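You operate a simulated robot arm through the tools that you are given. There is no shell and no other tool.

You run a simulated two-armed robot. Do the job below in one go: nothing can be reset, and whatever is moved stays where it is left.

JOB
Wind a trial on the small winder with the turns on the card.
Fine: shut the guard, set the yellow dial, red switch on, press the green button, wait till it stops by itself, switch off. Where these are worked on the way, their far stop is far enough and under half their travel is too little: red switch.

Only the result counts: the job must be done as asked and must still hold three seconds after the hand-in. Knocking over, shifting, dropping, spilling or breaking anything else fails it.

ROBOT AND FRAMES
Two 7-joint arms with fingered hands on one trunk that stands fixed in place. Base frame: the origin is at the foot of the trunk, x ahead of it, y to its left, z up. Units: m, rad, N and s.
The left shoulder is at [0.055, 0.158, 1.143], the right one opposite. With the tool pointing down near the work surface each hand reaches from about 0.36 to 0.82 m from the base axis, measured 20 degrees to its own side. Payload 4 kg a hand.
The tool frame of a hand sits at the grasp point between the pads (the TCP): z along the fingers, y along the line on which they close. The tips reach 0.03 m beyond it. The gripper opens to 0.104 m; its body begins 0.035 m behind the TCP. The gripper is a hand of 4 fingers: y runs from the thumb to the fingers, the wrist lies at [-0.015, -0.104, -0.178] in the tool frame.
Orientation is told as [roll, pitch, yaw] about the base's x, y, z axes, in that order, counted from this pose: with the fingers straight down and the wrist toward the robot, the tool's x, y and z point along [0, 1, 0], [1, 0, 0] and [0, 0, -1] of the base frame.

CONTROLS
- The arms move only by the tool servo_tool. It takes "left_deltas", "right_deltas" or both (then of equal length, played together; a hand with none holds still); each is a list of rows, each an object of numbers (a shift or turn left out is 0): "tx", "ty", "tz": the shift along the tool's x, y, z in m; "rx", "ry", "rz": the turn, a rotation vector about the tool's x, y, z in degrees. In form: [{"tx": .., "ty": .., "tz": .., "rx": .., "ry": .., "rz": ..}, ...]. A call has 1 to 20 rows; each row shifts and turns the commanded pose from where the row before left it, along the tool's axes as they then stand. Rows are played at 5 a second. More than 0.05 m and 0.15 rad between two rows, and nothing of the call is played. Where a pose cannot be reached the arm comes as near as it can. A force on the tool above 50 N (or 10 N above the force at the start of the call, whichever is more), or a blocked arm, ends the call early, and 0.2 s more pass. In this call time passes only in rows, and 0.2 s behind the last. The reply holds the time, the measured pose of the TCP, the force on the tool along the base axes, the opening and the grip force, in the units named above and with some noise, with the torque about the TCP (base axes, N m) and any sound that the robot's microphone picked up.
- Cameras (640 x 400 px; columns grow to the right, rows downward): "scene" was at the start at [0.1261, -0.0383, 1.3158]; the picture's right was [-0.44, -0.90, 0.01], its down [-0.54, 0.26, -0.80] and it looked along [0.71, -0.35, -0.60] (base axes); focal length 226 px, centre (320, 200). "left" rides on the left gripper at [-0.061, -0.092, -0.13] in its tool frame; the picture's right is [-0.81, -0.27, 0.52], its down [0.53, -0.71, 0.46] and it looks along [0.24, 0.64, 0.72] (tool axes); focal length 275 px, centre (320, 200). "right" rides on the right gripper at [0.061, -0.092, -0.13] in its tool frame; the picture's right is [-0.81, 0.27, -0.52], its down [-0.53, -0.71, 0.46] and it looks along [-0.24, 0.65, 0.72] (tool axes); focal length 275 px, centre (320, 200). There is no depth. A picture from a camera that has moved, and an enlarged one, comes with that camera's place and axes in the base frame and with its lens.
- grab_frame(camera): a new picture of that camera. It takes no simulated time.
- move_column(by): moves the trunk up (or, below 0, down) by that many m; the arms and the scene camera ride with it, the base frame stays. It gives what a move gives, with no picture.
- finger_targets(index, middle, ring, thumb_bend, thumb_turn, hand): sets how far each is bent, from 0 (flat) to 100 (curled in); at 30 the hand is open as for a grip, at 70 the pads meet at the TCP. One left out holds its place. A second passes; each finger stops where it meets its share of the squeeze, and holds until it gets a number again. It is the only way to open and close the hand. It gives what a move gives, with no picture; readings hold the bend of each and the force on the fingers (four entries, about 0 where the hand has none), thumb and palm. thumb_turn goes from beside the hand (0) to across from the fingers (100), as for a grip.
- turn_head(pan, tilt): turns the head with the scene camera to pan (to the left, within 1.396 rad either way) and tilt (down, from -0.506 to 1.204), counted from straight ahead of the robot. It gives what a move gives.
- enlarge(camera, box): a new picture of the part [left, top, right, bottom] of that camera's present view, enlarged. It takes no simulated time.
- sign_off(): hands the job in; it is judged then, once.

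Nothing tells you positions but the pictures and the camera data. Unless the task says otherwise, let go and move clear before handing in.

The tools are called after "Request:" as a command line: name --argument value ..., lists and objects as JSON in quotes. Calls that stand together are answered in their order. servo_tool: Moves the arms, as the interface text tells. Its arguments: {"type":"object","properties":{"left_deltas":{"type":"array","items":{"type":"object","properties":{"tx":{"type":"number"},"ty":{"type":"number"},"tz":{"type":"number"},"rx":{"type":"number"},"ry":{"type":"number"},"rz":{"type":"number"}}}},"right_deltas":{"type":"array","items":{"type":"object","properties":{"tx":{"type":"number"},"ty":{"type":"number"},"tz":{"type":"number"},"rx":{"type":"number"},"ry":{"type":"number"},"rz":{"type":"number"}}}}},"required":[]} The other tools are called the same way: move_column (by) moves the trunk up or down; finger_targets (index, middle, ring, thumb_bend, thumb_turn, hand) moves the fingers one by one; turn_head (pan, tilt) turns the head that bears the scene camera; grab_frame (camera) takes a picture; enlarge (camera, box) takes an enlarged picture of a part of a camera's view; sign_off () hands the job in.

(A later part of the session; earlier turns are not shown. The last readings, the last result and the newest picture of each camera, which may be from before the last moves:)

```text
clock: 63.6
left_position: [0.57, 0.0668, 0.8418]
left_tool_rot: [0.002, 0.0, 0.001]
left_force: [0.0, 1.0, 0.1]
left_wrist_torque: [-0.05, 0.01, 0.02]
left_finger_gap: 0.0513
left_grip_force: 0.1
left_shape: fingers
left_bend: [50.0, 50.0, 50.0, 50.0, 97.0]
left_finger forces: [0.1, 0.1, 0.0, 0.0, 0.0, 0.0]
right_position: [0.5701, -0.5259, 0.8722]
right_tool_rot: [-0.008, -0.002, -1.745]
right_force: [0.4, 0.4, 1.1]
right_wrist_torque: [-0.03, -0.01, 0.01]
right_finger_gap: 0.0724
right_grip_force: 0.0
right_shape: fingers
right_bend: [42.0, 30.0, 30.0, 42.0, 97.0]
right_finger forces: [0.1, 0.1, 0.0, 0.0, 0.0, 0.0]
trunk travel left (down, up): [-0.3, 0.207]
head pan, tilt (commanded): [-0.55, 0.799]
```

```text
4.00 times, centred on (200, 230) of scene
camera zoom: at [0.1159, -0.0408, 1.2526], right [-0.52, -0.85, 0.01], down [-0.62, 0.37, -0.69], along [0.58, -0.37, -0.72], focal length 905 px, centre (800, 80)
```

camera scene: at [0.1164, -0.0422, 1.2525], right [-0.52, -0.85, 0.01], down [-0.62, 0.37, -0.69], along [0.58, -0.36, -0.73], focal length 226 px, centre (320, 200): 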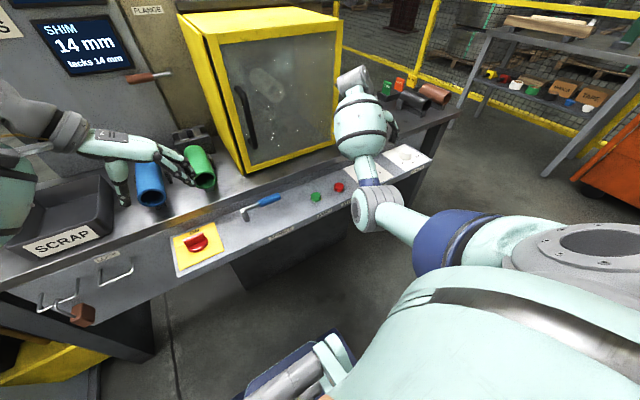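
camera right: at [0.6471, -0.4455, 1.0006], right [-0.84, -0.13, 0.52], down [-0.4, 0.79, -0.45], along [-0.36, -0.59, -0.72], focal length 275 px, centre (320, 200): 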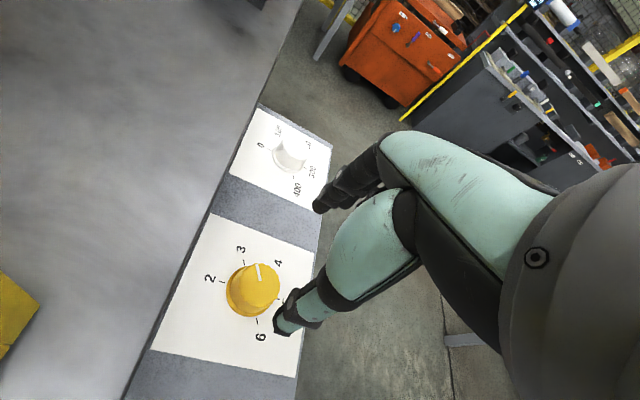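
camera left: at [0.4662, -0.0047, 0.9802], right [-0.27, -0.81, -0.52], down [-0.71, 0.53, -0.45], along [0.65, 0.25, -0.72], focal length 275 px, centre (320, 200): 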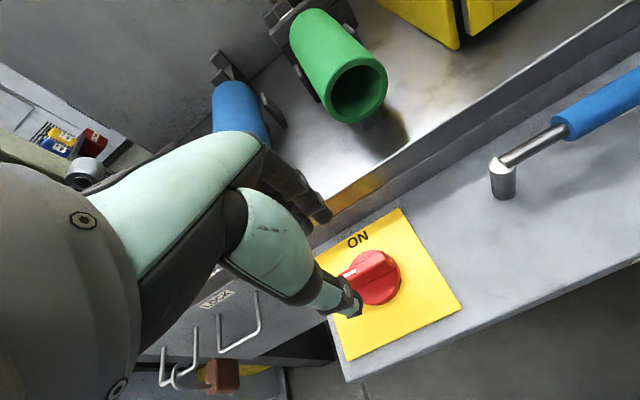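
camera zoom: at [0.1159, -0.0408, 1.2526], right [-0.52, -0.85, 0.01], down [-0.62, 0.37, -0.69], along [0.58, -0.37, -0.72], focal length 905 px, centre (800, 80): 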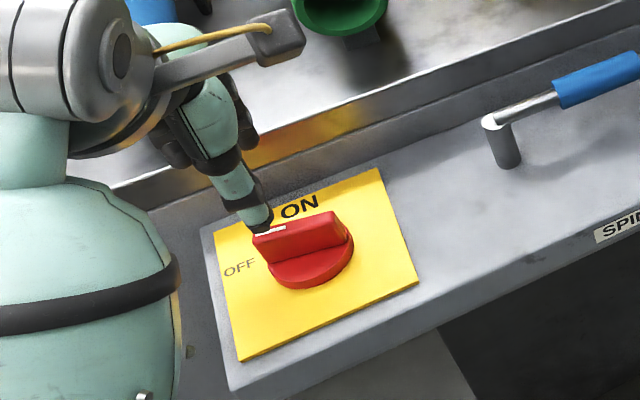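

The bar turned only about 10°, and comparing views shows its top is at z≈0.757, so I had gripped just the upper few millimetres. I'll align with the bar and go deeper, gripping near its right end.

Request:
servo_tool --left_deltas '[{"rz": 5}, {"rz": 5}, {"tx": -0.0266, "ty": 0.0016}, {"tz": 0.03}, {"tz": 0.025}, {"tz": 0.012}]'

Request:
enlarge --camera "left" --box '[240, 180, 440, 340]'

Request:
enlarge --camera "scene" --box '[140, 180, 260, 280]'

```text
clock: 65.0
left_position: [0.5658, 0.0409, 0.7733]
left_tool_rot: [0.002, -0.001, -0.174]
left_force: [-0.4, 0.2, -0.1]
left_wrist_torque: [0.0, 0.01, 0.01]
left_finger_gap: 0.0517
left_grip_force: 0.2
left_shape: fingers
left_bend: [50.0, 50.0, 50.0, 50.0, 97.0]
left_finger forces: [0.0, 0.0, 0.1, 0.0, 0.0, 0.1]
right_position: [0.5707, -0.5258, 0.8713]
right_tool_rot: [-0.006, -0.005, -1.747]
right_force: [-0.4, -0.5, 0.5]
right_wrist_torque: [0.0, -0.01, 0.0]
right_finger_gap: 0.0724
right_grip_force: 0.0
right_shape: fingers
right_bend: [42.0, 30.0, 30.0, 42.0, 97.0]
right_finger forces: [0.0, 0.0, 0.0, 0.1, 0.0, 0.0]
trunk travel left (down, up): [-0.3, 0.207]
head pan, tilt (commanded): [-0.55, 0.799]
```

```text
2.50 times, centred on (340, 260) of left
camera zoom: at [0.4655, -0.0052, 0.9026], right [-0.41, -0.75, -0.52], down [-0.61, 0.65, -0.45], along [0.68, 0.13, -0.72], focal length 688 px, centre (270, 50)
```

zoom: 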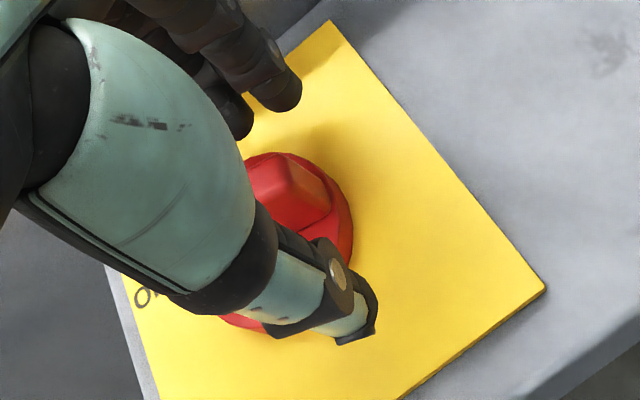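

```text
4.00 times, centred on (200, 230) of scene
camera zoom: at [0.116, -0.0416, 1.2526], right [-0.52, -0.85, 0.01], down [-0.62, 0.37, -0.69], along [0.58, -0.36, -0.72], focal length 905 px, centre (800, 80)
```

zoom: 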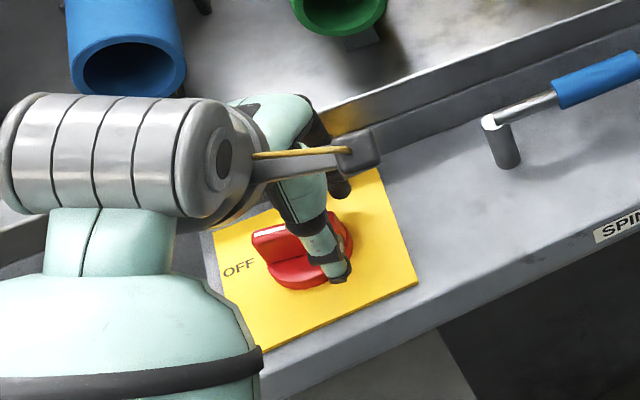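

The fingers are over the bar's right end, a little close to its tip. I shift 4 mm inward, lower 6 mm and close.

Request:
servo_tool --left_deltas '[{"tx": 0.004, "tz": 0.006}]'

Request:
finger_targets --hand "left" --index 72 --thumb_bend 74

Request:
enlarge --camera "left" --box '[240, 180, 440, 340]'

```text
clock: 65.4
left_position: [0.5668, 0.0438, 0.7672]
left_tool_rot: [0.002, 0.0, -0.175]
left_force: [0.9, 0.0, -0.8]
left_wrist_torque: [0.0, -0.04, -0.01]
left_finger_gap: 0.0515
left_grip_force: 0.1
left_shape: fingers
left_bend: [50.0, 50.0, 50.0, 50.0, 97.0]
left_finger forces: [0.1, 0.0, 0.0, 0.0, 0.0, 0.0]
right_position: [0.5702, -0.5254, 0.8712]
right_tool_rot: [-0.007, -0.005, -1.746]
right_force: [-0.1, -0.3, 0.7]
right_wrist_torque: [0.03, -0.01, 0.01]
right_finger_gap: 0.0725
right_grip_force: 0.0
right_shape: fingers
right_bend: [42.0, 30.0, 30.0, 42.0, 97.0]
right_finger forces: [0.0, 0.0, 0.0, 0.0, 0.0, 0.0]
trunk travel left (down, up): [-0.3, 0.207]
head pan, tilt (commanded): [-0.55, 0.799]
```

```text
clock: 66.4
left_position: [0.5675, 0.0434, 0.7668]
left_tool_rot: [0.002, 0.002, -0.172]
left_force: [0.9, 0.3, -2.9]
left_wrist_torque: [0.06, -0.05, 0.01]
left_finger_gap: 0.0073
left_grip_force: 5.5
left_shape: fingers
left_bend: [71.0, 50.0, 50.0, 69.0, 97.0]
left_finger forces: [5.9, 0.0, 0.0, 0.0, 5.3, 0.0]
right_position: [0.5708, -0.527, 0.8708]
right_tool_rot: [-0.006, -0.005, -1.745]
right_force: [0.5, 0.3, -0.1]
right_wrist_torque: [-0.02, 0.0, -0.03]
right_finger_gap: 0.0724
right_grip_force: 0.1
right_shape: fingers
right_bend: [42.0, 30.0, 30.0, 42.0, 97.0]
right_finger forces: [0.1, 0.1, 0.0, 0.1, 0.0, 0.0]
trunk travel left (down, up): [-0.3, 0.207]
head pan, tilt (commanded): [-0.55, 0.799]
```

```text
2.50 times, centred on (340, 260) of left
camera zoom: at [0.4667, -0.0016, 0.8968], right [-0.41, -0.75, -0.52], down [-0.61, 0.65, -0.45], along [0.68, 0.13, -0.72], focal length 688 px, centre (270, 50)
```

zoom: 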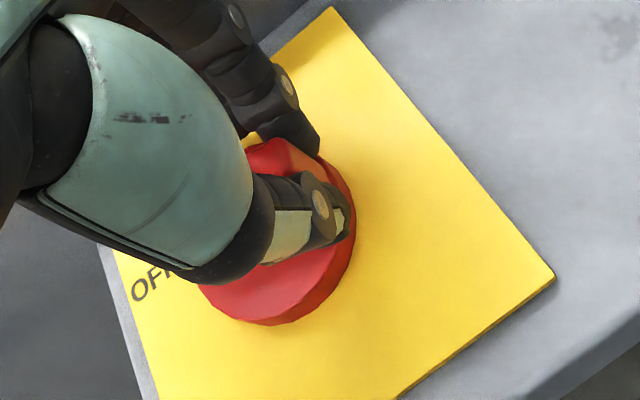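

Firm grip near the bar's right end (5–6 N on both pads). I now swing the hand on an arc about the pivot, clockwise, checking part-way.

Request:
servo_tool --left_deltas '[{"tx": 0.0001, "ty": -0.0017, "rz": 7.5}, {"tx": 0.0001, "ty": -0.0017, "rz": 7.5}, {"tx": 0.0001, "ty": -0.0017, "rz": 7.5}, {"tx": 0.0001, "ty": -0.0017, "rz": 7.5}]'

Request:
enlarge --camera "left" --box '[240, 180, 440, 340]'

Request:
enlarge --camera "scene" --box '[140, 180, 260, 280]'

```text
clock: 67.4
left_position: [0.5612, 0.0488, 0.7658]
left_tool_rot: [0.002, 0.0, -0.697]
left_force: [0.5, 0.7, -0.2]
left_wrist_torque: [0.0, -0.08, 0.03]
left_finger_gap: 0.0073
left_grip_force: 6.2
left_shape: fingers
left_bend: [71.0, 50.0, 50.0, 69.0, 97.0]
left_finger forces: [6.5, 0.0, 0.0, 0.0, 5.9, 0.0]
right_position: [0.5712, -0.5265, 0.8711]
right_tool_rot: [-0.007, -0.003, -1.746]
right_force: [0.6, 0.3, 0.5]
right_wrist_torque: [-0.02, 0.01, 0.02]
right_finger_gap: 0.0723
right_grip_force: 0.0
right_shape: fingers
right_bend: [42.0, 30.0, 30.0, 42.0, 97.0]
right_finger forces: [0.0, 0.0, 0.0, 0.0, 0.0, 0.0]
trunk travel left (down, up): [-0.3, 0.207]
head pan, tilt (commanded): [-0.55, 0.799]
```

```text
2.50 times, centred on (340, 260) of left
camera zoom: at [0.4518, 0.058, 0.8964], right [-0.73, -0.44, -0.52], down [-0.2, 0.87, -0.45], along [0.65, -0.23, -0.72], focal length 688 px, centre (270, 50)
```

zoom: 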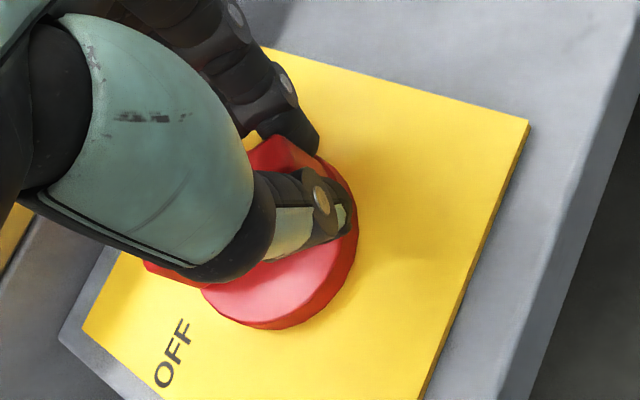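

```text
4.00 times, centred on (200, 230) of scene
camera zoom: at [0.1163, -0.0418, 1.2526], right [-0.52, -0.85, 0.01], down [-0.62, 0.37, -0.69], along [0.58, -0.36, -0.73], focal length 905 px, centre (800, 80)
```

zoom: 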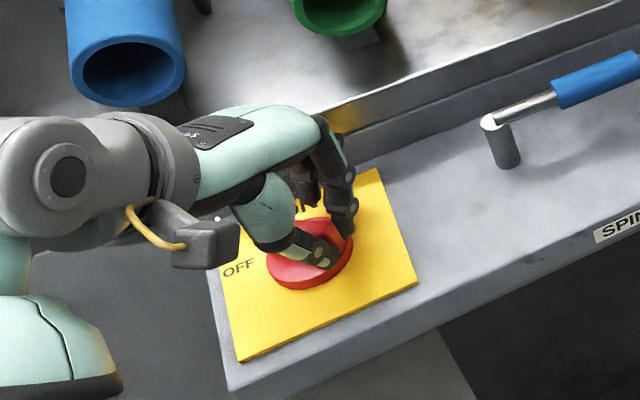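

The bar is turning with the hand now, with low forces. I continue to the far stop.

Request:
servo_tool --left_deltas '[{"tx": 0.0001, "ty": -0.0017, "rz": 7.5}, {"tx": 0.0001, "ty": -0.0017, "rz": 7.5}, {"tx": 0.0001, "ty": -0.0017, "rz": 7.5}, {"tx": 0.0001, "ty": -0.0017, "rz": 7.5}, {"tx": 0.0001, "ty": -0.0017, "rz": 7.5}, {"tx": 0.0001, "ty": -0.0017, "rz": 7.5}, {"tx": 0.0001, "ty": -0.0017, "rz": 7.5}]'

Request:
enlarge --camera "left" --box '[240, 180, 440, 340]'

Request:
enlarge --camera "scene" --box '[140, 180, 260, 280]'

```text
clock: 69.0
left_position: [0.5572, 0.057, 0.7662]
left_tool_rot: [-0.001, 0.001, -1.616]
left_force: [-1.2, 0.9, -1.3]
left_wrist_torque: [0.01, 0.0, 0.04]
left_finger_gap: 0.0076
left_grip_force: 6.0
left_shape: fingers
left_bend: [71.0, 50.0, 50.0, 69.0, 96.0]
left_finger forces: [5.6, 0.0, 0.1, 0.1, 6.4, 0.0]
right_position: [0.5715, -0.5266, 0.8699]
right_tool_rot: [-0.008, -0.003, -1.745]
right_force: [0.6, 0.5, -0.7]
right_wrist_torque: [0.0, 0.03, -0.01]
right_finger_gap: 0.0722
right_grip_force: 0.1
right_shape: fingers
right_bend: [42.0, 30.0, 30.0, 42.0, 97.0]
right_finger forces: [0.1, 0.0, 0.0, 0.0, 0.0, 0.0]
trunk travel left (down, up): [-0.3, 0.207]
head pan, tilt (commanded): [-0.55, 0.799]
```

```text
2.50 times, centred on (340, 260) of left
camera zoom: at [0.4998, 0.1499, 0.8969], right [-0.8, 0.31, -0.52], down [0.56, 0.69, -0.45], along [0.21, -0.65, -0.73], focal length 688 px, centre (270, 50)
```

zoom: 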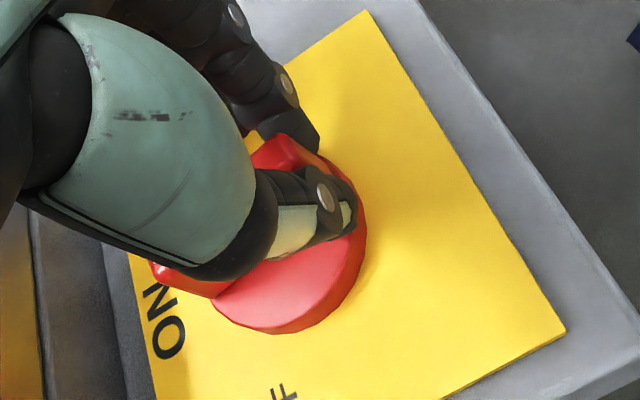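

```text
4.00 times, centred on (200, 230) of scene
camera zoom: at [0.116, -0.042, 1.2526], right [-0.52, -0.85, 0.01], down [-0.62, 0.37, -0.69], along [0.58, -0.36, -0.72], focal length 905 px, centre (800, 80)
```

zoom: 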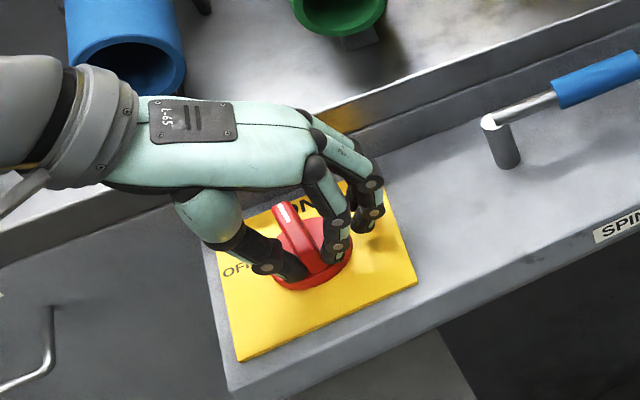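

The bar's white mark now points at ON. I nudge a few degrees more to be sure it's on its stop.

Request:
servo_tool --left_deltas '[{"ty": -0.001, "rz": 5}]'

Request:
enlarge --camera "scene" --box '[140, 180, 260, 280]'

Request:
grab_frame --camera "scene"

```text
clock: 69.4
left_position: [0.5564, 0.059, 0.7662]
left_tool_rot: [0.0, 0.004, -1.703]
left_force: [-3.5, 2.0, -0.2]
left_wrist_torque: [0.04, 0.07, 0.0]
left_finger_gap: 0.0074
left_grip_force: 6.2
left_shape: fingers
left_bend: [71.0, 50.0, 50.0, 69.0, 96.0]
left_finger forces: [5.2, 0.0, 0.1, 0.0, 7.3, 0.1]
right_position: [0.5703, -0.5254, 0.8707]
right_tool_rot: [-0.006, -0.004, -1.746]
right_force: [-0.1, 0.2, 0.3]
right_wrist_torque: [-0.03, 0.02, 0.0]
right_finger_gap: 0.0725
right_grip_force: 0.0
right_shape: fingers
right_bend: [42.0, 30.0, 30.0, 42.0, 97.0]
right_finger forces: [0.0, 0.0, 0.0, 0.0, 0.0, 0.0]
trunk travel left (down, up): [-0.3, 0.207]
head pan, tilt (commanded): [-0.55, 0.799]
```

```text
4.00 times, centred on (200, 230) of scene
camera zoom: at [0.1159, -0.0419, 1.2526], right [-0.52, -0.85, 0.01], down [-0.62, 0.37, -0.69], along [0.58, -0.36, -0.72], focal length 905 px, centre (800, 80)
```

zoom: 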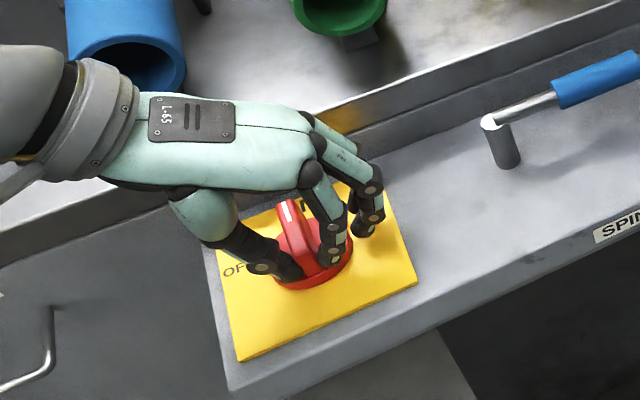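

```text
taken
camera scene: at [0.1159, -0.0419, 1.2526], right [-0.52, -0.85, 0.01], down [-0.62, 0.37, -0.69], along [0.58, -0.36, -0.72], focal length 226 px, centre (320, 200)
```

scene: 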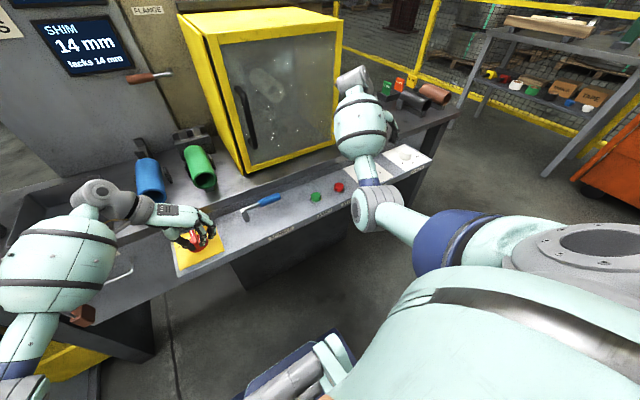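

The switch is on, pressed gently on its stop. I keep the left grip there for switching off later. Now the right hand: I curl middle and ring, bring thumb and index together as one tip, and move towards the green button.

Request:
finger_targets --hand "right" --index 70 --middle 90 --ring 90 --thumb_bend 70

Request:
servo_tool --right_deltas '[{"tz": -0.03}, {"rz": -7.8}, {"rz": -7.8}, {"rz": -7.8}, {"rz": -7.8}, {"rz": -7.8}, {"rz": -7.8}, {"rz": -7.8}]'

Request:
grab_frame --camera "right"

Request:
grab_frame --camera "scene"

```text
clock: 70.4
left_position: [0.5571, 0.0583, 0.7663]
left_tool_rot: [-0.001, 0.002, -1.701]
left_force: [-3.6, 3.7, -0.1]
left_wrist_torque: [0.07, 0.08, -0.01]
left_finger_gap: 0.0075
left_grip_force: 6.3
left_shape: fingers
left_bend: [71.0, 50.0, 50.0, 69.0, 96.0]
left_finger forces: [4.7, 0.1, 0.0, 0.0, 7.5, 0.0]
right_position: [0.5702, -0.5258, 0.872]
right_tool_rot: [-0.008, -0.004, -1.747]
right_force: [-0.1, 0.1, 0.2]
right_wrist_torque: [-0.02, 0.04, -0.01]
right_finger_gap: 0.0016
right_grip_force: 0.0
right_shape: fingers
right_bend: [70.0, 90.0, 90.0, 70.0, 97.0]
right_finger forces: [0.0, 0.0, 0.0, 0.1, 0.1, 0.0]
trunk travel left (down, up): [-0.3, 0.207]
head pan, tilt (commanded): [-0.55, 0.799]
```

```text
clock: 72.2
left_position: [0.5568, 0.0586, 0.7661]
left_tool_rot: [0.0, 0.003, -1.699]
left_force: [-3.0, 2.2, -1.1]
left_wrist_torque: [0.01, 0.05, -0.02]
left_finger_gap: 0.0075
left_grip_force: 6.3
left_shape: fingers
left_bend: [71.0, 50.0, 50.0, 69.0, 96.0]
left_finger forces: [4.7, 0.1, 0.1, 0.0, 7.5, 0.1]
right_position: [0.5698, -0.5262, 0.9012]
right_tool_rot: [-0.007, 0.006, -0.791]
right_force: [-0.4, 0.2, -0.4]
right_wrist_torque: [0.0, -0.03, -0.01]
right_finger_gap: 0.0013
right_grip_force: 0.1
right_shape: fingers
right_bend: [70.0, 90.0, 90.0, 70.0, 97.0]
right_finger forces: [0.0, 0.1, 0.1, 0.1, 0.0, 0.0]
trunk travel left (down, up): [-0.3, 0.207]
head pan, tilt (commanded): [-0.55, 0.799]
```

```text
taken
camera right: at [0.5487, -0.4182, 1.0299], right [-0.38, -0.76, 0.52], down [-0.88, 0.13, -0.45], along [0.28, -0.63, -0.72], focal length 275 px, centre (320, 200)
```

right: 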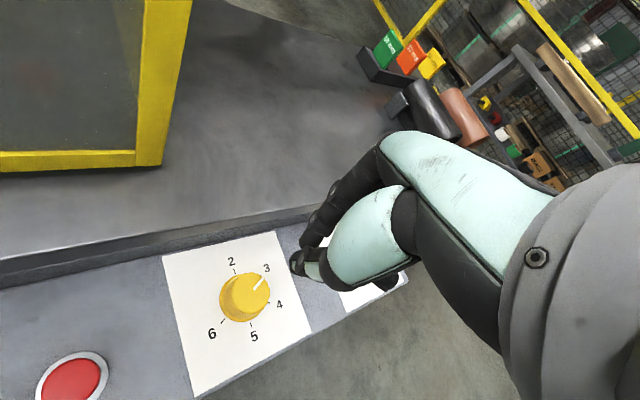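

```text
taken
camera scene: at [0.1155, -0.0419, 1.2526], right [-0.52, -0.85, 0.01], down [-0.62, 0.37, -0.69], along [0.58, -0.36, -0.72], focal length 226 px, centre (320, 200)
```

scene: 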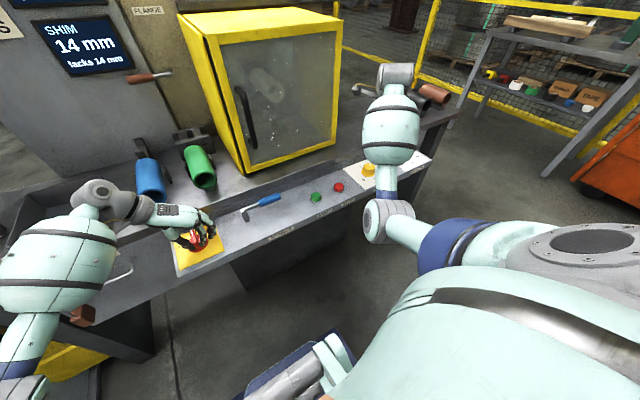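

The dial still points at 3. I move the right hand over to the green button, staying high.

Request:
servo_tool --right_deltas '[{"tx": 0.0302, "ty": -0.0342}, {"tx": 0.0302, "ty": -0.0342}, {"tx": 0.0302, "ty": -0.0342}, {"tx": 0.0302, "ty": -0.0342}, {"tx": 0.0302, "ty": -0.0342}, {"tz": 0.03}]'

Request:
grab_frame --camera "right"

Request:
grab_frame --camera "scene"

```text
clock: 73.6
left_position: [0.5567, 0.058, 0.7668]
left_tool_rot: [0.0, 0.003, -1.699]
left_force: [-2.7, 3.0, -0.2]
left_wrist_torque: [0.03, 0.08, -0.03]
left_finger_gap: 0.0075
left_grip_force: 6.6
left_shape: fingers
left_bend: [71.0, 50.0, 50.0, 69.0, 96.0]
left_finger forces: [4.8, 0.0, 0.1, 0.0, 7.6, 0.0]
right_position: [0.5581, -0.2997, 0.8684]
right_tool_rot: [-0.005, 0.005, -0.792]
right_force: [0.1, -1.6, -0.7]
right_wrist_torque: [-0.01, -0.02, -0.01]
right_finger_gap: 0.0013
right_grip_force: 0.1
right_shape: fingers
right_bend: [70.0, 90.0, 90.0, 70.0, 97.0]
right_finger forces: [0.0, 0.0, 0.0, 0.0, 0.1, 0.0]
trunk travel left (down, up): [-0.3, 0.207]
head pan, tilt (commanded): [-0.55, 0.799]
```

```text
taken
camera right: at [0.5372, -0.1914, 0.9984], right [-0.38, -0.76, 0.52], down [-0.88, 0.13, -0.45], along [0.27, -0.63, -0.73], focal length 275 px, centre (320, 200)
```

right: 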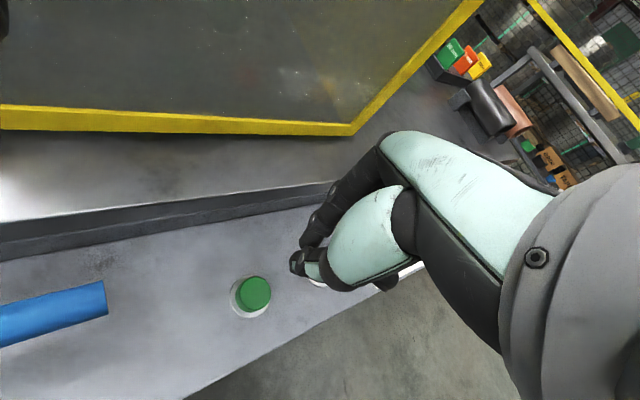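

```text
taken
camera scene: at [0.1156, -0.0424, 1.2526], right [-0.52, -0.85, 0.01], down [-0.62, 0.38, -0.69], along [0.58, -0.36, -0.72], focal length 226 px, centre (320, 200)
```

scene: 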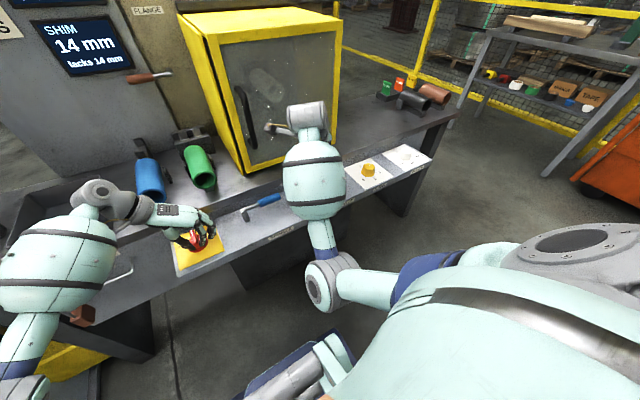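

The green button lies right under the tool axis (seen at 254,293; predicted 255,292). I descend to just above it.

Request:
servo_tool --right_deltas '[{"tz": 0.03}, {"tz": 0.03}, {"tz": 0.02}, {"tz": 0.008}]'

Request:
enlarge --camera "right" --box '[220, 200, 380, 330]'

Request:
enlarge --camera "scene" --box '[240, 100, 400, 230]'

```text
clock: 74.6
left_position: [0.5564, 0.0589, 0.7678]
left_tool_rot: [0.0, 0.002, -1.701]
left_force: [-3.1, 1.9, -0.7]
left_wrist_torque: [0.08, 0.06, -0.04]
left_finger_gap: 0.0076
left_grip_force: 6.3
left_shape: fingers
left_bend: [71.0, 50.0, 50.0, 69.0, 96.0]
left_finger forces: [5.0, 0.0, 0.0, 0.0, 7.2, 0.1]
right_position: [0.5577, -0.2992, 0.7826]
right_tool_rot: [-0.005, 0.0, -0.791]
right_force: [0.3, 0.4, 0.4]
right_wrist_torque: [0.0, -0.02, 0.02]
right_finger_gap: 0.0014
right_grip_force: 0.1
right_shape: fingers
right_bend: [70.0, 90.0, 90.0, 70.0, 97.0]
right_finger forces: [0.0, 0.0, 0.1, 0.0, 0.0, 0.0]
trunk travel left (down, up): [-0.3, 0.207]
head pan, tilt (commanded): [-0.55, 0.799]
```

```text
3.08 times, centred on (300, 265) of right
camera zoom: at [0.538, -0.1903, 0.9116], right [-0.38, -0.76, 0.52], down [-0.88, 0.13, -0.45], along [0.28, -0.63, -0.72], focal length 847 px, centre (382, 0)
```

zoom: 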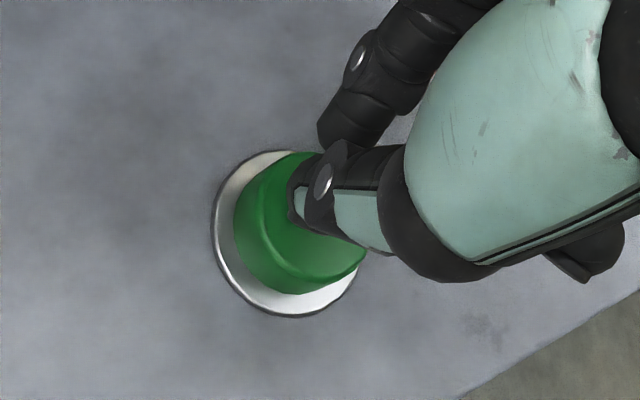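

```text
3.08 times, centred on (320, 165) of scene
camera zoom: at [0.1156, -0.0417, 1.2527], right [-0.52, -0.85, 0.01], down [-0.62, 0.37, -0.69], along [0.58, -0.36, -0.72], focal length 696 px, centre (320, 308)
```

zoom: 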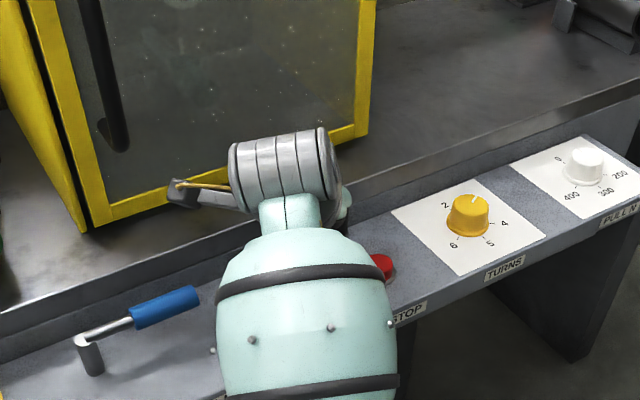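

The tip is right above the green button. I press in small steps and watch the force and sounds.

Request:
servo_tool --right_deltas '[{"tz": 0.004}, {"tz": 0.004}, {"tz": 0.004}, {"tz": 0.003}]'

Request:
enlarge --camera "right" --box '[220, 200, 380, 330]'

```text
clock: 75.6
left_position: [0.5565, 0.0567, 0.7665]
left_tool_rot: [0.0, 0.003, -1.702]
left_force: [-2.7, 1.1, -0.6]
left_wrist_torque: [0.05, 0.03, -0.01]
left_finger_gap: 0.0075
left_grip_force: 6.3
left_shape: fingers
left_bend: [71.0, 50.0, 50.0, 69.0, 96.0]
left_finger forces: [5.1, 0.1, 0.0, 0.0, 7.1, 0.0]
right_position: [0.5625, -0.3081, 0.7796]
right_tool_rot: [-0.004, -0.022, -0.799]
right_force: [0.2, 0.4, -0.7]
right_wrist_torque: [-0.02, 0.02, 0.0]
right_finger_gap: 0.0014
right_grip_force: 0.2
right_shape: fingers
right_bend: [70.0, 90.0, 90.0, 70.0, 97.0]
right_finger forces: [0.0, 0.0, 0.0, 0.0, 0.0, 0.0]
trunk travel left (down, up): [-0.3, 0.207]
head pan, tilt (commanded): [-0.55, 0.799]
```

```text
3.08 times, centred on (300, 265) of right
camera zoom: at [0.5404, -0.1966, 0.9059], right [-0.4, -0.75, 0.53], down [-0.87, 0.13, -0.47], along [0.28, -0.65, -0.71], focal length 847 px, centre (382, 0)
```

zoom: 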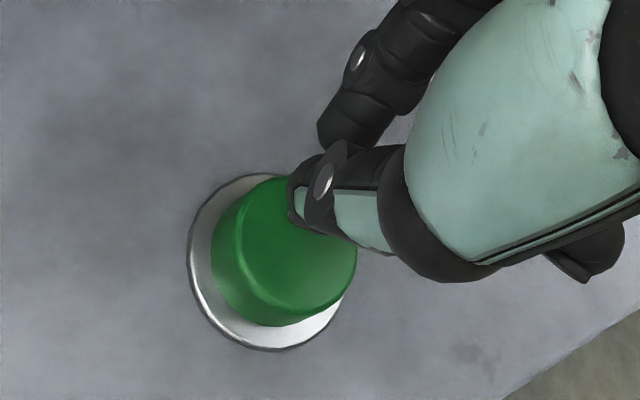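

The arm couldn't lower further: it's folded too much at this yaw, with no force on the tool and the button untouched. I lift, turn the hand clockwise so the wrist is further out, and try again.

Request:
servo_tool --right_deltas '[{"tz": -0.03}, {"tz": -0.03}, {"tz": -0.02}, {"rz": 7.8}, {"rz": 7.8}, {"rz": 7.8}, {"rz": 7.8}, {"rz": 7.8}, {"rz": 7.8}, {"rz": 7.8}]'

Request:
grab_frame --camera "right"

Request:
grab_frame --camera "scene"

```text
clock: 77.8
left_position: [0.5565, 0.058, 0.7654]
left_tool_rot: [0.0, 0.001, -1.703]
left_force: [-2.0, 2.4, 0.7]
left_wrist_torque: [0.08, 0.08, -0.05]
left_finger_gap: 0.0074
left_grip_force: 6.4
left_shape: fingers
left_bend: [71.0, 50.0, 50.0, 69.0, 96.0]
left_finger forces: [5.2, 0.0, 0.0, 0.0, 7.4, 0.1]
right_position: [0.5575, -0.2988, 0.847]
right_tool_rot: [-0.007, -0.002, -1.748]
right_force: [0.5, 0.1, -0.5]
right_wrist_torque: [-0.03, -0.01, -0.02]
right_finger_gap: 0.0009
right_grip_force: 0.1
right_shape: fingers
right_bend: [70.0, 90.0, 90.0, 70.0, 97.0]
right_finger forces: [0.0, 0.0, 0.1, 0.0, 0.0, 0.0]
trunk travel left (down, up): [-0.3, 0.207]
head pan, tilt (commanded): [-0.55, 0.799]
```

```text
taken
camera right: at [0.6342, -0.2183, 0.9755], right [-0.84, -0.13, 0.52], down [-0.4, 0.79, -0.45], along [-0.36, -0.59, -0.72], focal length 275 px, centre (320, 200)
```

right: 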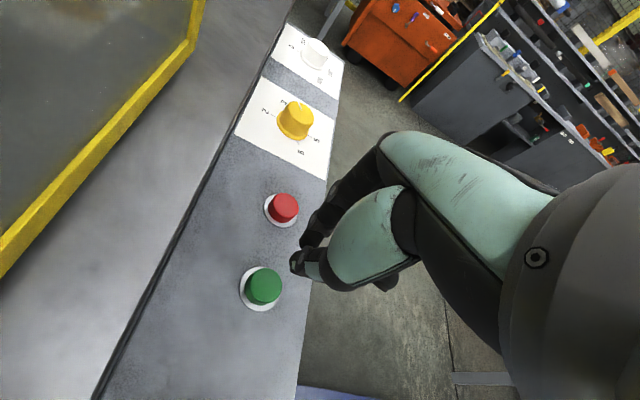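

```text
taken
camera scene: at [0.1159, -0.0417, 1.2526], right [-0.52, -0.85, 0.01], down [-0.62, 0.37, -0.69], along [0.58, -0.36, -0.72], focal length 226 px, centre (320, 200)
```

scene: 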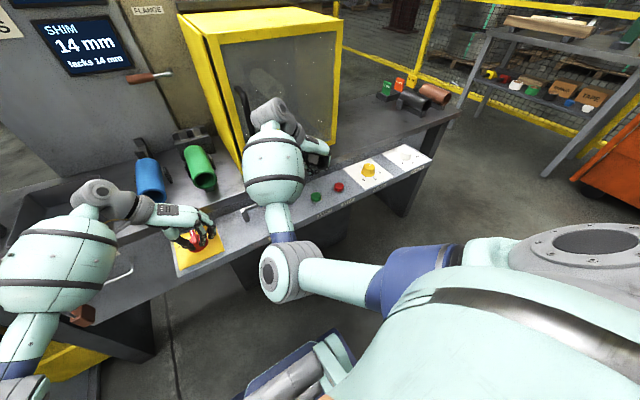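

The green button is again exactly under the tool axis. I descend at this yaw and check the arm follows.

Request:
servo_tool --right_deltas '[{"tz": 0.025}, {"tz": 0.025}, {"tz": 0.015}]'

Request:
grab_frame --camera "right"

Request:
grab_frame --camera "scene"

```text
clock: 78.6
left_position: [0.558, 0.0587, 0.7675]
left_tool_rot: [0.0, 0.001, -1.702]
left_force: [-2.5, 1.2, 0.8]
left_wrist_torque: [0.06, 0.04, 0.02]
left_finger_gap: 0.0075
left_grip_force: 6.2
left_shape: fingers
left_bend: [71.0, 50.0, 50.0, 69.0, 96.0]
left_finger forces: [5.2, 0.0, 0.0, 0.0, 7.4, 0.1]
right_position: [0.5582, -0.299, 0.781]
right_tool_rot: [-0.006, -0.002, -1.748]
right_force: [0.0, 0.6, 0.0]
right_wrist_torque: [-0.01, 0.0, 0.02]
right_finger_gap: 0.001
right_grip_force: 0.0
right_shape: fingers
right_bend: [70.0, 90.0, 90.0, 70.0, 97.0]
right_finger forces: [0.0, 0.1, 0.1, 0.1, 0.0, 0.1]
trunk travel left (down, up): [-0.3, 0.207]
head pan, tilt (commanded): [-0.55, 0.799]
```

```text
taken
camera right: at [0.6336, -0.2186, 0.9101], right [-0.84, -0.13, 0.52], down [-0.4, 0.79, -0.45], along [-0.36, -0.59, -0.72], focal length 275 px, centre (320, 200)
```

right: 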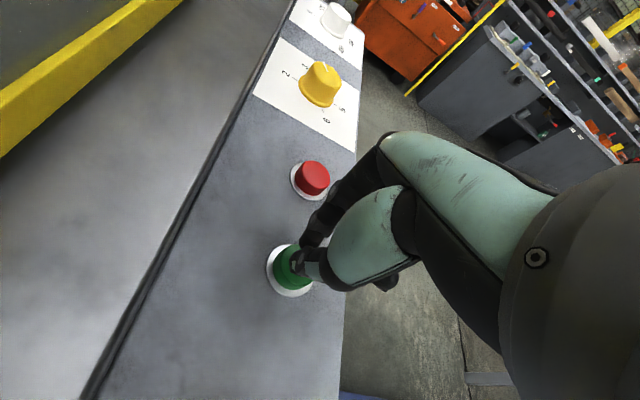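

```text
taken
camera scene: at [0.1158, -0.0418, 1.2526], right [-0.52, -0.85, 0.01], down [-0.62, 0.37, -0.69], along [0.58, -0.36, -0.72], focal length 226 px, centre (320, 200)
```

scene: 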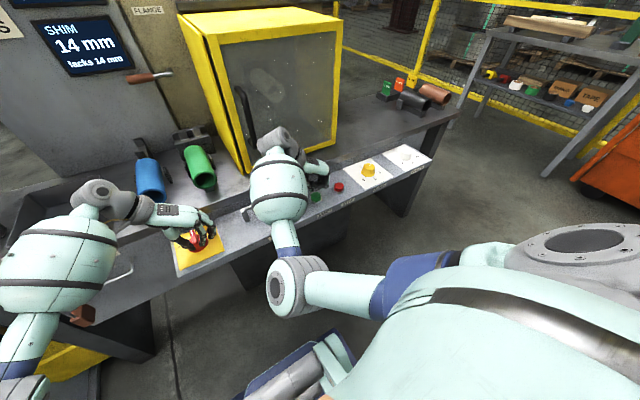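

The arm follows properly at this yaw. Now I press the green button in small steps.

Request:
servo_tool --right_deltas '[{"tz": 0.004}, {"tz": 0.004}, {"tz": 0.004}]'

Request:
enlarge --camera "right" --box '[220, 200, 380, 330]'

```text
clock: 79.4
left_position: [0.5566, 0.0591, 0.7674]
left_tool_rot: [0.0, 0.002, -1.702]
left_force: [-1.7, 2.2, 0.4]
left_wrist_torque: [0.09, 0.03, -0.02]
left_finger_gap: 0.007
left_grip_force: 6.2
left_shape: fingers
left_bend: [71.0, 50.0, 50.0, 69.0, 96.0]
left_finger forces: [5.3, 0.0, 0.0, 0.0, 7.2, 0.2]
right_position: [0.558, -0.2975, 0.7706]
right_tool_rot: [-0.006, -0.004, -1.746]
right_force: [-0.2, 0.0, 0.8]
right_wrist_torque: [-0.01, -0.05, 0.02]
right_finger_gap: 0.0014
right_grip_force: 0.1
right_shape: fingers
right_bend: [70.0, 90.0, 90.0, 70.0, 97.0]
right_finger forces: [0.0, 0.1, 0.1, 0.0, 0.0, 0.1]
trunk travel left (down, up): [-0.3, 0.207]
head pan, tilt (commanded): [-0.55, 0.799]
```

```text
3.08 times, centred on (300, 265) of right
camera zoom: at [0.6337, -0.2182, 0.8989], right [-0.84, -0.13, 0.52], down [-0.4, 0.79, -0.45], along [-0.36, -0.59, -0.72], focal length 847 px, centre (382, 0)
```

zoom: 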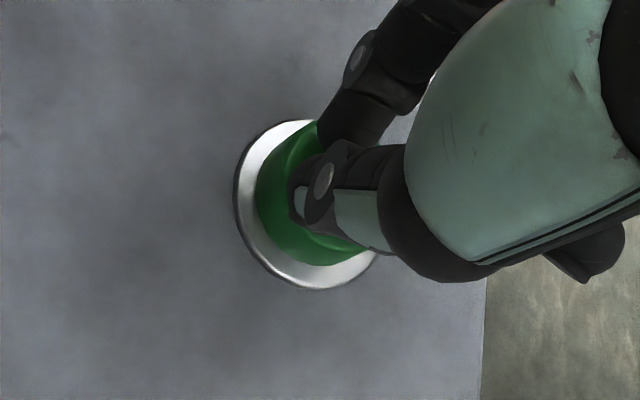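

No contact yet. I continue a few millimetres more.

Request:
servo_tool --right_deltas '[{"tz": 0.003}, {"tz": 0.003}, {"tz": 0.003}]'

```text
clock: 80.2
left_position: [0.5562, 0.0586, 0.7664]
left_tool_rot: [0.0, 0.001, -1.7]
left_force: [-1.9, 1.7, -0.3]
left_wrist_torque: [0.03, 0.04, 0.06]
left_finger_gap: 0.0075
left_grip_force: 6.1
left_shape: fingers
left_bend: [71.0, 50.0, 50.0, 69.0, 96.0]
left_finger forces: [5.4, 0.1, 0.1, 0.1, 7.0, 0.0]
right_position: [0.5567, -0.2973, 0.7619]
right_tool_rot: [-0.006, -0.003, -1.746]
right_force: [0.7, 2.0, 3.9]
right_wrist_torque: [0.07, -0.01, -0.01]
right_finger_gap: 0.0012
right_grip_force: 2.1
right_shape: fingers
right_bend: [70.0, 90.0, 90.0, 70.0, 98.0]
right_finger forces: [0.0, 0.0, 0.1, 0.0, 3.7, 0.1]
trunk travel left (down, up): [-0.3, 0.207]
head pan, tilt (commanded): [-0.55, 0.799]
heard: click
```

I heard a click with about 4 N on the button. I lift off and look at the display to see if it runs.

Request:
servo_tool --right_deltas '[{"tz": -0.01}, {"tz": -0.02}, {"tz": -0.03}, {"tz": -0.03}]'

Request:
turn_head --pan -0.1 --tilt 0.45

Request:
grab_frame --camera "scene"

```text
clock: 81.2
left_position: [0.5557, 0.0588, 0.7665]
left_tool_rot: [0.0, 0.001, -1.7]
left_force: [-2.2, 1.4, -0.2]
left_wrist_torque: [0.02, 0.04, -0.01]
left_finger_gap: 0.0074
left_grip_force: 6.0
left_shape: fingers
left_bend: [71.0, 50.0, 50.0, 69.0, 96.0]
left_finger forces: [5.3, 0.1, 0.0, 0.1, 7.3, 0.2]
right_position: [0.5567, -0.2974, 0.8523]
right_tool_rot: [-0.008, -0.002, -1.746]
right_force: [-0.2, 0.4, 0.4]
right_wrist_torque: [-0.01, 0.02, 0.0]
right_finger_gap: 0.0013
right_grip_force: 0.0
right_shape: fingers
right_bend: [70.0, 90.0, 90.0, 70.0, 97.0]
right_finger forces: [0.0, 0.0, 0.0, 0.0, 0.0, 0.0]
trunk travel left (down, up): [-0.3, 0.207]
head pan, tilt (commanded): [-0.55, 0.799]
```

```text
clock: 82.1
left_position: [0.557, 0.0585, 0.7667]
left_tool_rot: [0.001, 0.001, -1.702]
left_force: [-2.1, 2.7, -0.1]
left_wrist_torque: [0.02, 0.08, -0.02]
left_finger_gap: 0.0073
left_grip_force: 6.0
left_shape: fingers
left_bend: [71.0, 50.0, 50.0, 69.0, 96.0]
left_finger forces: [5.3, 0.0, 0.0, 0.0, 7.2, 0.0]
right_position: [0.5567, -0.2973, 0.8519]
right_tool_rot: [-0.008, -0.004, -1.747]
right_force: [0.9, -0.6, 0.2]
right_wrist_torque: [0.01, 0.03, -0.03]
right_finger_gap: 0.0011
right_grip_force: 0.0
right_shape: fingers
right_bend: [70.0, 90.0, 90.0, 70.0, 97.0]
right_finger forces: [0.0, 0.1, 0.0, 0.0, 0.1, 0.0]
trunk travel left (down, up): [-0.3, 0.207]
head pan, tilt (commanded): [-0.099, 0.45]
```

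```text
taken
camera scene: at [0.1389, -0.0087, 1.2827], right [-0.1, -0.99, 0.0], down [-0.45, 0.04, -0.89], along [0.89, -0.09, -0.45], focal length 226 px, centre (320, 200)
```

scene: 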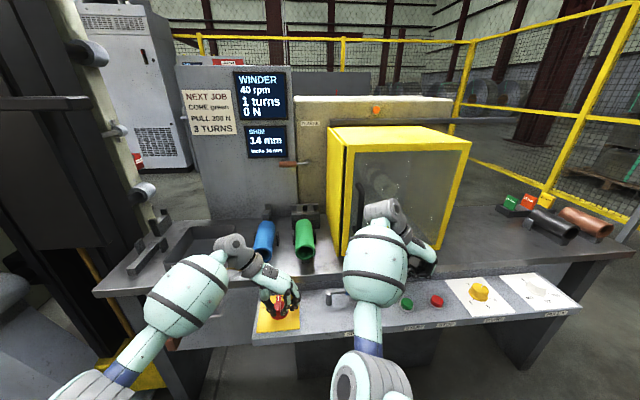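

The winder runs: 40 rpm, 1 turn so far. I wait for it to stop by itself.

Request:
servo_tool --right_deltas '[{}, {}, {}, {}, {}, {}, {}, {}, {}, {}, {}, {}, {}, {}, {}]'

Request:
enlarge --camera "scene" --box '[170, 50, 310, 170]'

```text
clock: 85.3
left_position: [0.5563, 0.0578, 0.7676]
left_tool_rot: [0.001, 0.002, -1.703]
left_force: [-2.1, 1.9, -0.4]
left_wrist_torque: [0.06, 0.08, -0.05]
left_finger_gap: 0.007
left_grip_force: 6.1
left_shape: fingers
left_bend: [71.0, 50.0, 50.0, 69.0, 96.0]
left_finger forces: [5.2, 0.1, 0.0, 0.0, 7.2, 0.0]
right_position: [0.5565, -0.2977, 0.8521]
right_tool_rot: [-0.006, -0.002, -1.746]
right_force: [0.1, 0.2, -0.7]
right_wrist_torque: [-0.02, 0.0, 0.0]
right_finger_gap: 0.0012
right_grip_force: 0.1
right_shape: fingers
right_bend: [70.0, 90.0, 90.0, 70.0, 97.0]
right_finger forces: [0.0, 0.0, 0.1, 0.1, 0.0, 0.1]
trunk travel left (down, up): [-0.3, 0.207]
head pan, tilt (commanded): [-0.099, 0.45]
```

```text
3.33 times, centred on (240, 110) of scene
camera zoom: at [0.1389, -0.0087, 1.2827], right [-0.1, -0.99, 0.0], down [-0.45, 0.04, -0.89], along [0.89, -0.09, -0.45], focal length 754 px, centre (587, 500)
```

zoom: 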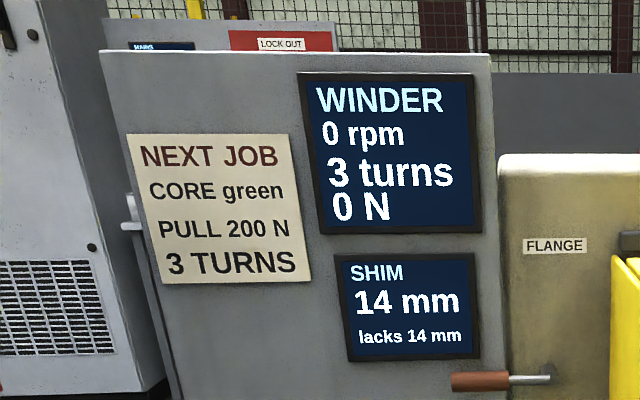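

It stopped by itself at 3 turns, 0 rpm. Now I swing the red switch back to OFF with the left hand.

Request:
servo_tool --left_deltas '[{"tx": 0.0001, "ty": 0.0017, "rz": -7.5}, {"tx": 0.0001, "ty": 0.0017, "rz": -7.5}, {"tx": 0.0001, "ty": 0.0017, "rz": -7.5}, {"tx": 0.0001, "ty": 0.0017, "rz": -7.5}, {"tx": 0.0001, "ty": 0.0017, "rz": -7.5}, {"tx": 0.0001, "ty": 0.0017, "rz": -7.5}, {"tx": 0.0001, "ty": 0.0017, "rz": -7.5}]'

Request:
enlarge --camera "left" --box '[240, 180, 440, 340]'

Request:
enlarge --camera "scene" --box '[220, 250, 340, 350]'

```text
clock: 86.9
left_position: [0.5602, 0.0476, 0.7662]
left_tool_rot: [0.002, 0.003, -0.783]
left_force: [1.7, 4.2, -0.1]
left_wrist_torque: [0.12, -0.04, 0.0]
left_finger_gap: 0.0071
left_grip_force: 5.8
left_shape: fingers
left_bend: [71.0, 50.0, 50.0, 68.0, 97.0]
left_finger forces: [5.3, 0.0, 0.0, 0.1, 7.6, 0.1]
right_position: [0.5551, -0.2974, 0.8515]
right_tool_rot: [-0.007, -0.005, -1.746]
right_force: [0.6, -0.5, -0.7]
right_wrist_torque: [0.0, 0.0, 0.01]
right_finger_gap: 0.0012
right_grip_force: 0.0
right_shape: fingers
right_bend: [70.0, 90.0, 90.0, 70.0, 97.0]
right_finger forces: [0.0, 0.0, 0.0, 0.0, 0.0, 0.0]
trunk travel left (down, up): [-0.3, 0.207]
head pan, tilt (commanded): [-0.099, 0.45]
```

```text
2.50 times, centred on (340, 260) of left
camera zoom: at [0.4521, 0.0671, 0.8968], right [-0.77, -0.38, -0.52], down [-0.13, 0.88, -0.45], along [0.63, -0.28, -0.73], focal length 688 px, centre (270, 50)
```

zoom: 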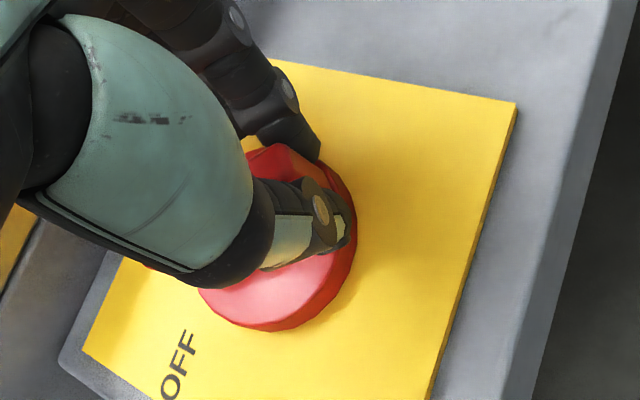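

```text
4.00 times, centred on (280, 300) of scene
camera zoom: at [0.1392, -0.0085, 1.2827], right [-0.1, -0.99, 0.0], down [-0.45, 0.04, -0.89], along [0.89, -0.09, -0.45], focal length 905 px, centre (480, -200)
```

zoom: 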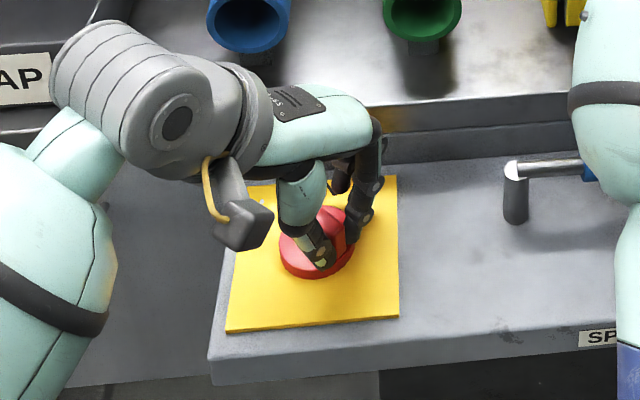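

It's swinging back with the hand. I continue to the OFF stop.

Request:
servo_tool --left_deltas '[{"tx": 0.0001, "ty": 0.0017, "rz": -7.5}, {"tx": 0.0001, "ty": 0.0017, "rz": -7.5}, {"tx": 0.0001, "ty": 0.0017, "rz": -7.5}, {"tx": 0.0001, "ty": 0.0017, "rz": -7.5}, {"tx": 0.0001, "ty": 0.0017, "rz": -7.5}, {"tx": 0.0001, "ty": 0.0017, "rz": -7.5}]'

Request:
enlarge --camera "left" --box '[240, 180, 440, 340]'

Request:
enlarge --camera "scene" --box '[220, 250, 340, 350]'

```text
clock: 88.3
left_position: [0.5703, 0.0444, 0.7668]
left_tool_rot: [0.002, -0.001, 0.005]
left_force: [0.8, 4.0, 0.3]
left_wrist_torque: [0.1, 0.01, 0.05]
left_finger_gap: 0.0073
left_grip_force: 6.3
left_shape: fingers
left_bend: [71.0, 50.0, 50.0, 69.0, 98.0]
left_finger forces: [6.4, 0.0, 0.0, 0.1, 6.2, 0.0]
right_position: [0.5577, -0.2966, 0.8535]
right_tool_rot: [-0.007, -0.004, -1.746]
right_force: [-0.6, 0.5, -0.2]
right_wrist_torque: [0.01, 0.03, 0.0]
right_finger_gap: 0.0014
right_grip_force: 0.0
right_shape: fingers
right_bend: [70.0, 90.0, 90.0, 70.0, 97.0]
right_finger forces: [0.1, 0.0, 0.0, 0.0, 0.1, 0.0]
trunk travel left (down, up): [-0.3, 0.207]
head pan, tilt (commanded): [-0.099, 0.45]
```

```text
2.50 times, centred on (340, 260) of left
camera zoom: at [0.4783, -0.0195, 0.8966], right [-0.27, -0.81, -0.52], down [-0.72, 0.53, -0.45], along [0.64, 0.25, -0.72], focal length 688 px, centre (270, 50)
```

zoom: 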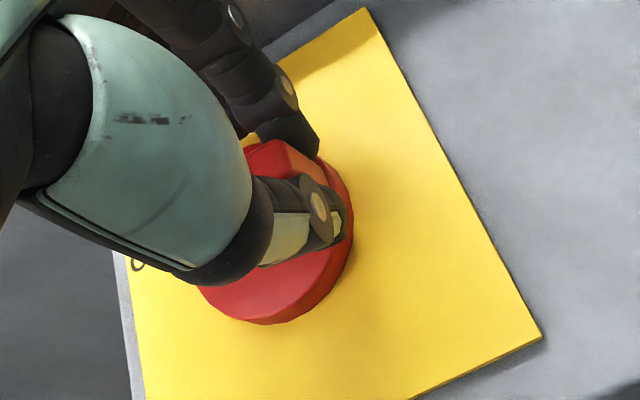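

```text
4.00 times, centred on (280, 300) of scene
camera zoom: at [0.1391, -0.0087, 1.2827], right [-0.1, -0.99, 0.0], down [-0.45, 0.04, -0.89], along [0.89, -0.09, -0.45], focal length 905 px, centre (480, -200)
```

zoom: 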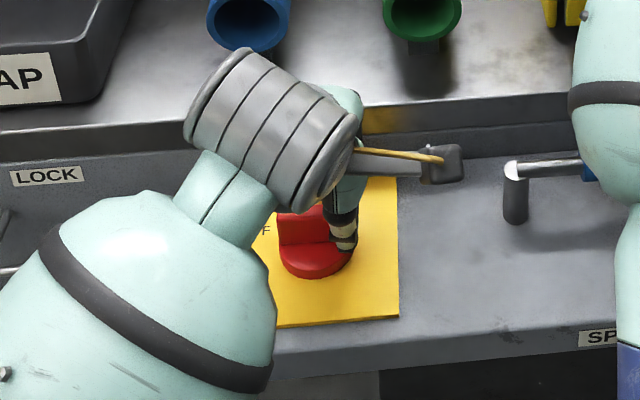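

The bar is back nearly at OFF. I go a few degrees further to make sure it rests on the OFF stop.

Request:
servo_tool --left_deltas '[{"tx": 0.0001, "ty": 0.0014, "rz": -6}]'

Request:
enlarge --camera "scene" --box '[220, 250, 340, 350]'

```text
clock: 88.7
left_position: [0.5706, 0.0434, 0.7669]
left_tool_rot: [0.003, 0.0, 0.108]
left_force: [-3.3, 2.4, 0.2]
left_wrist_torque: [0.07, 0.08, -0.03]
left_finger_gap: 0.0073
left_grip_force: 6.4
left_shape: fingers
left_bend: [71.0, 50.0, 50.0, 69.0, 98.0]
left_finger forces: [4.9, 0.1, 0.1, 0.0, 7.8, 0.0]
right_position: [0.5572, -0.2978, 0.8518]
right_tool_rot: [-0.008, -0.001, -1.746]
right_force: [0.8, -0.3, 0.3]
right_wrist_torque: [0.03, -0.01, -0.02]
right_finger_gap: 0.0013
right_grip_force: 0.1
right_shape: fingers
right_bend: [70.0, 90.0, 90.0, 70.0, 97.0]
right_finger forces: [0.0, 0.0, 0.0, 0.0, 0.0, 0.0]
trunk travel left (down, up): [-0.3, 0.207]
head pan, tilt (commanded): [-0.099, 0.45]
```

```text
4.00 times, centred on (280, 300) of scene
camera zoom: at [0.1384, -0.0092, 1.2828], right [-0.1, -0.99, 0.0], down [-0.44, 0.04, -0.89], along [0.89, -0.09, -0.45], focal length 905 px, centre (480, -200)
```

zoom: 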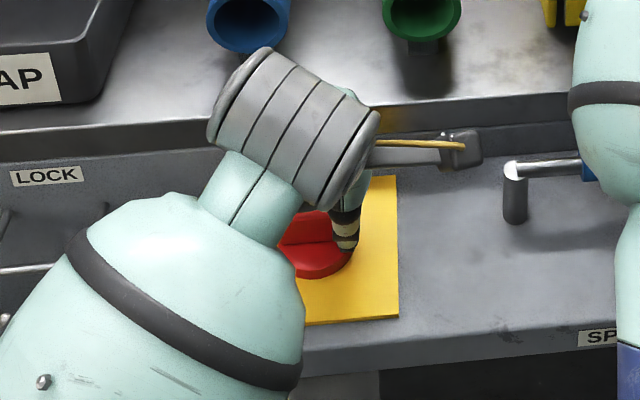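

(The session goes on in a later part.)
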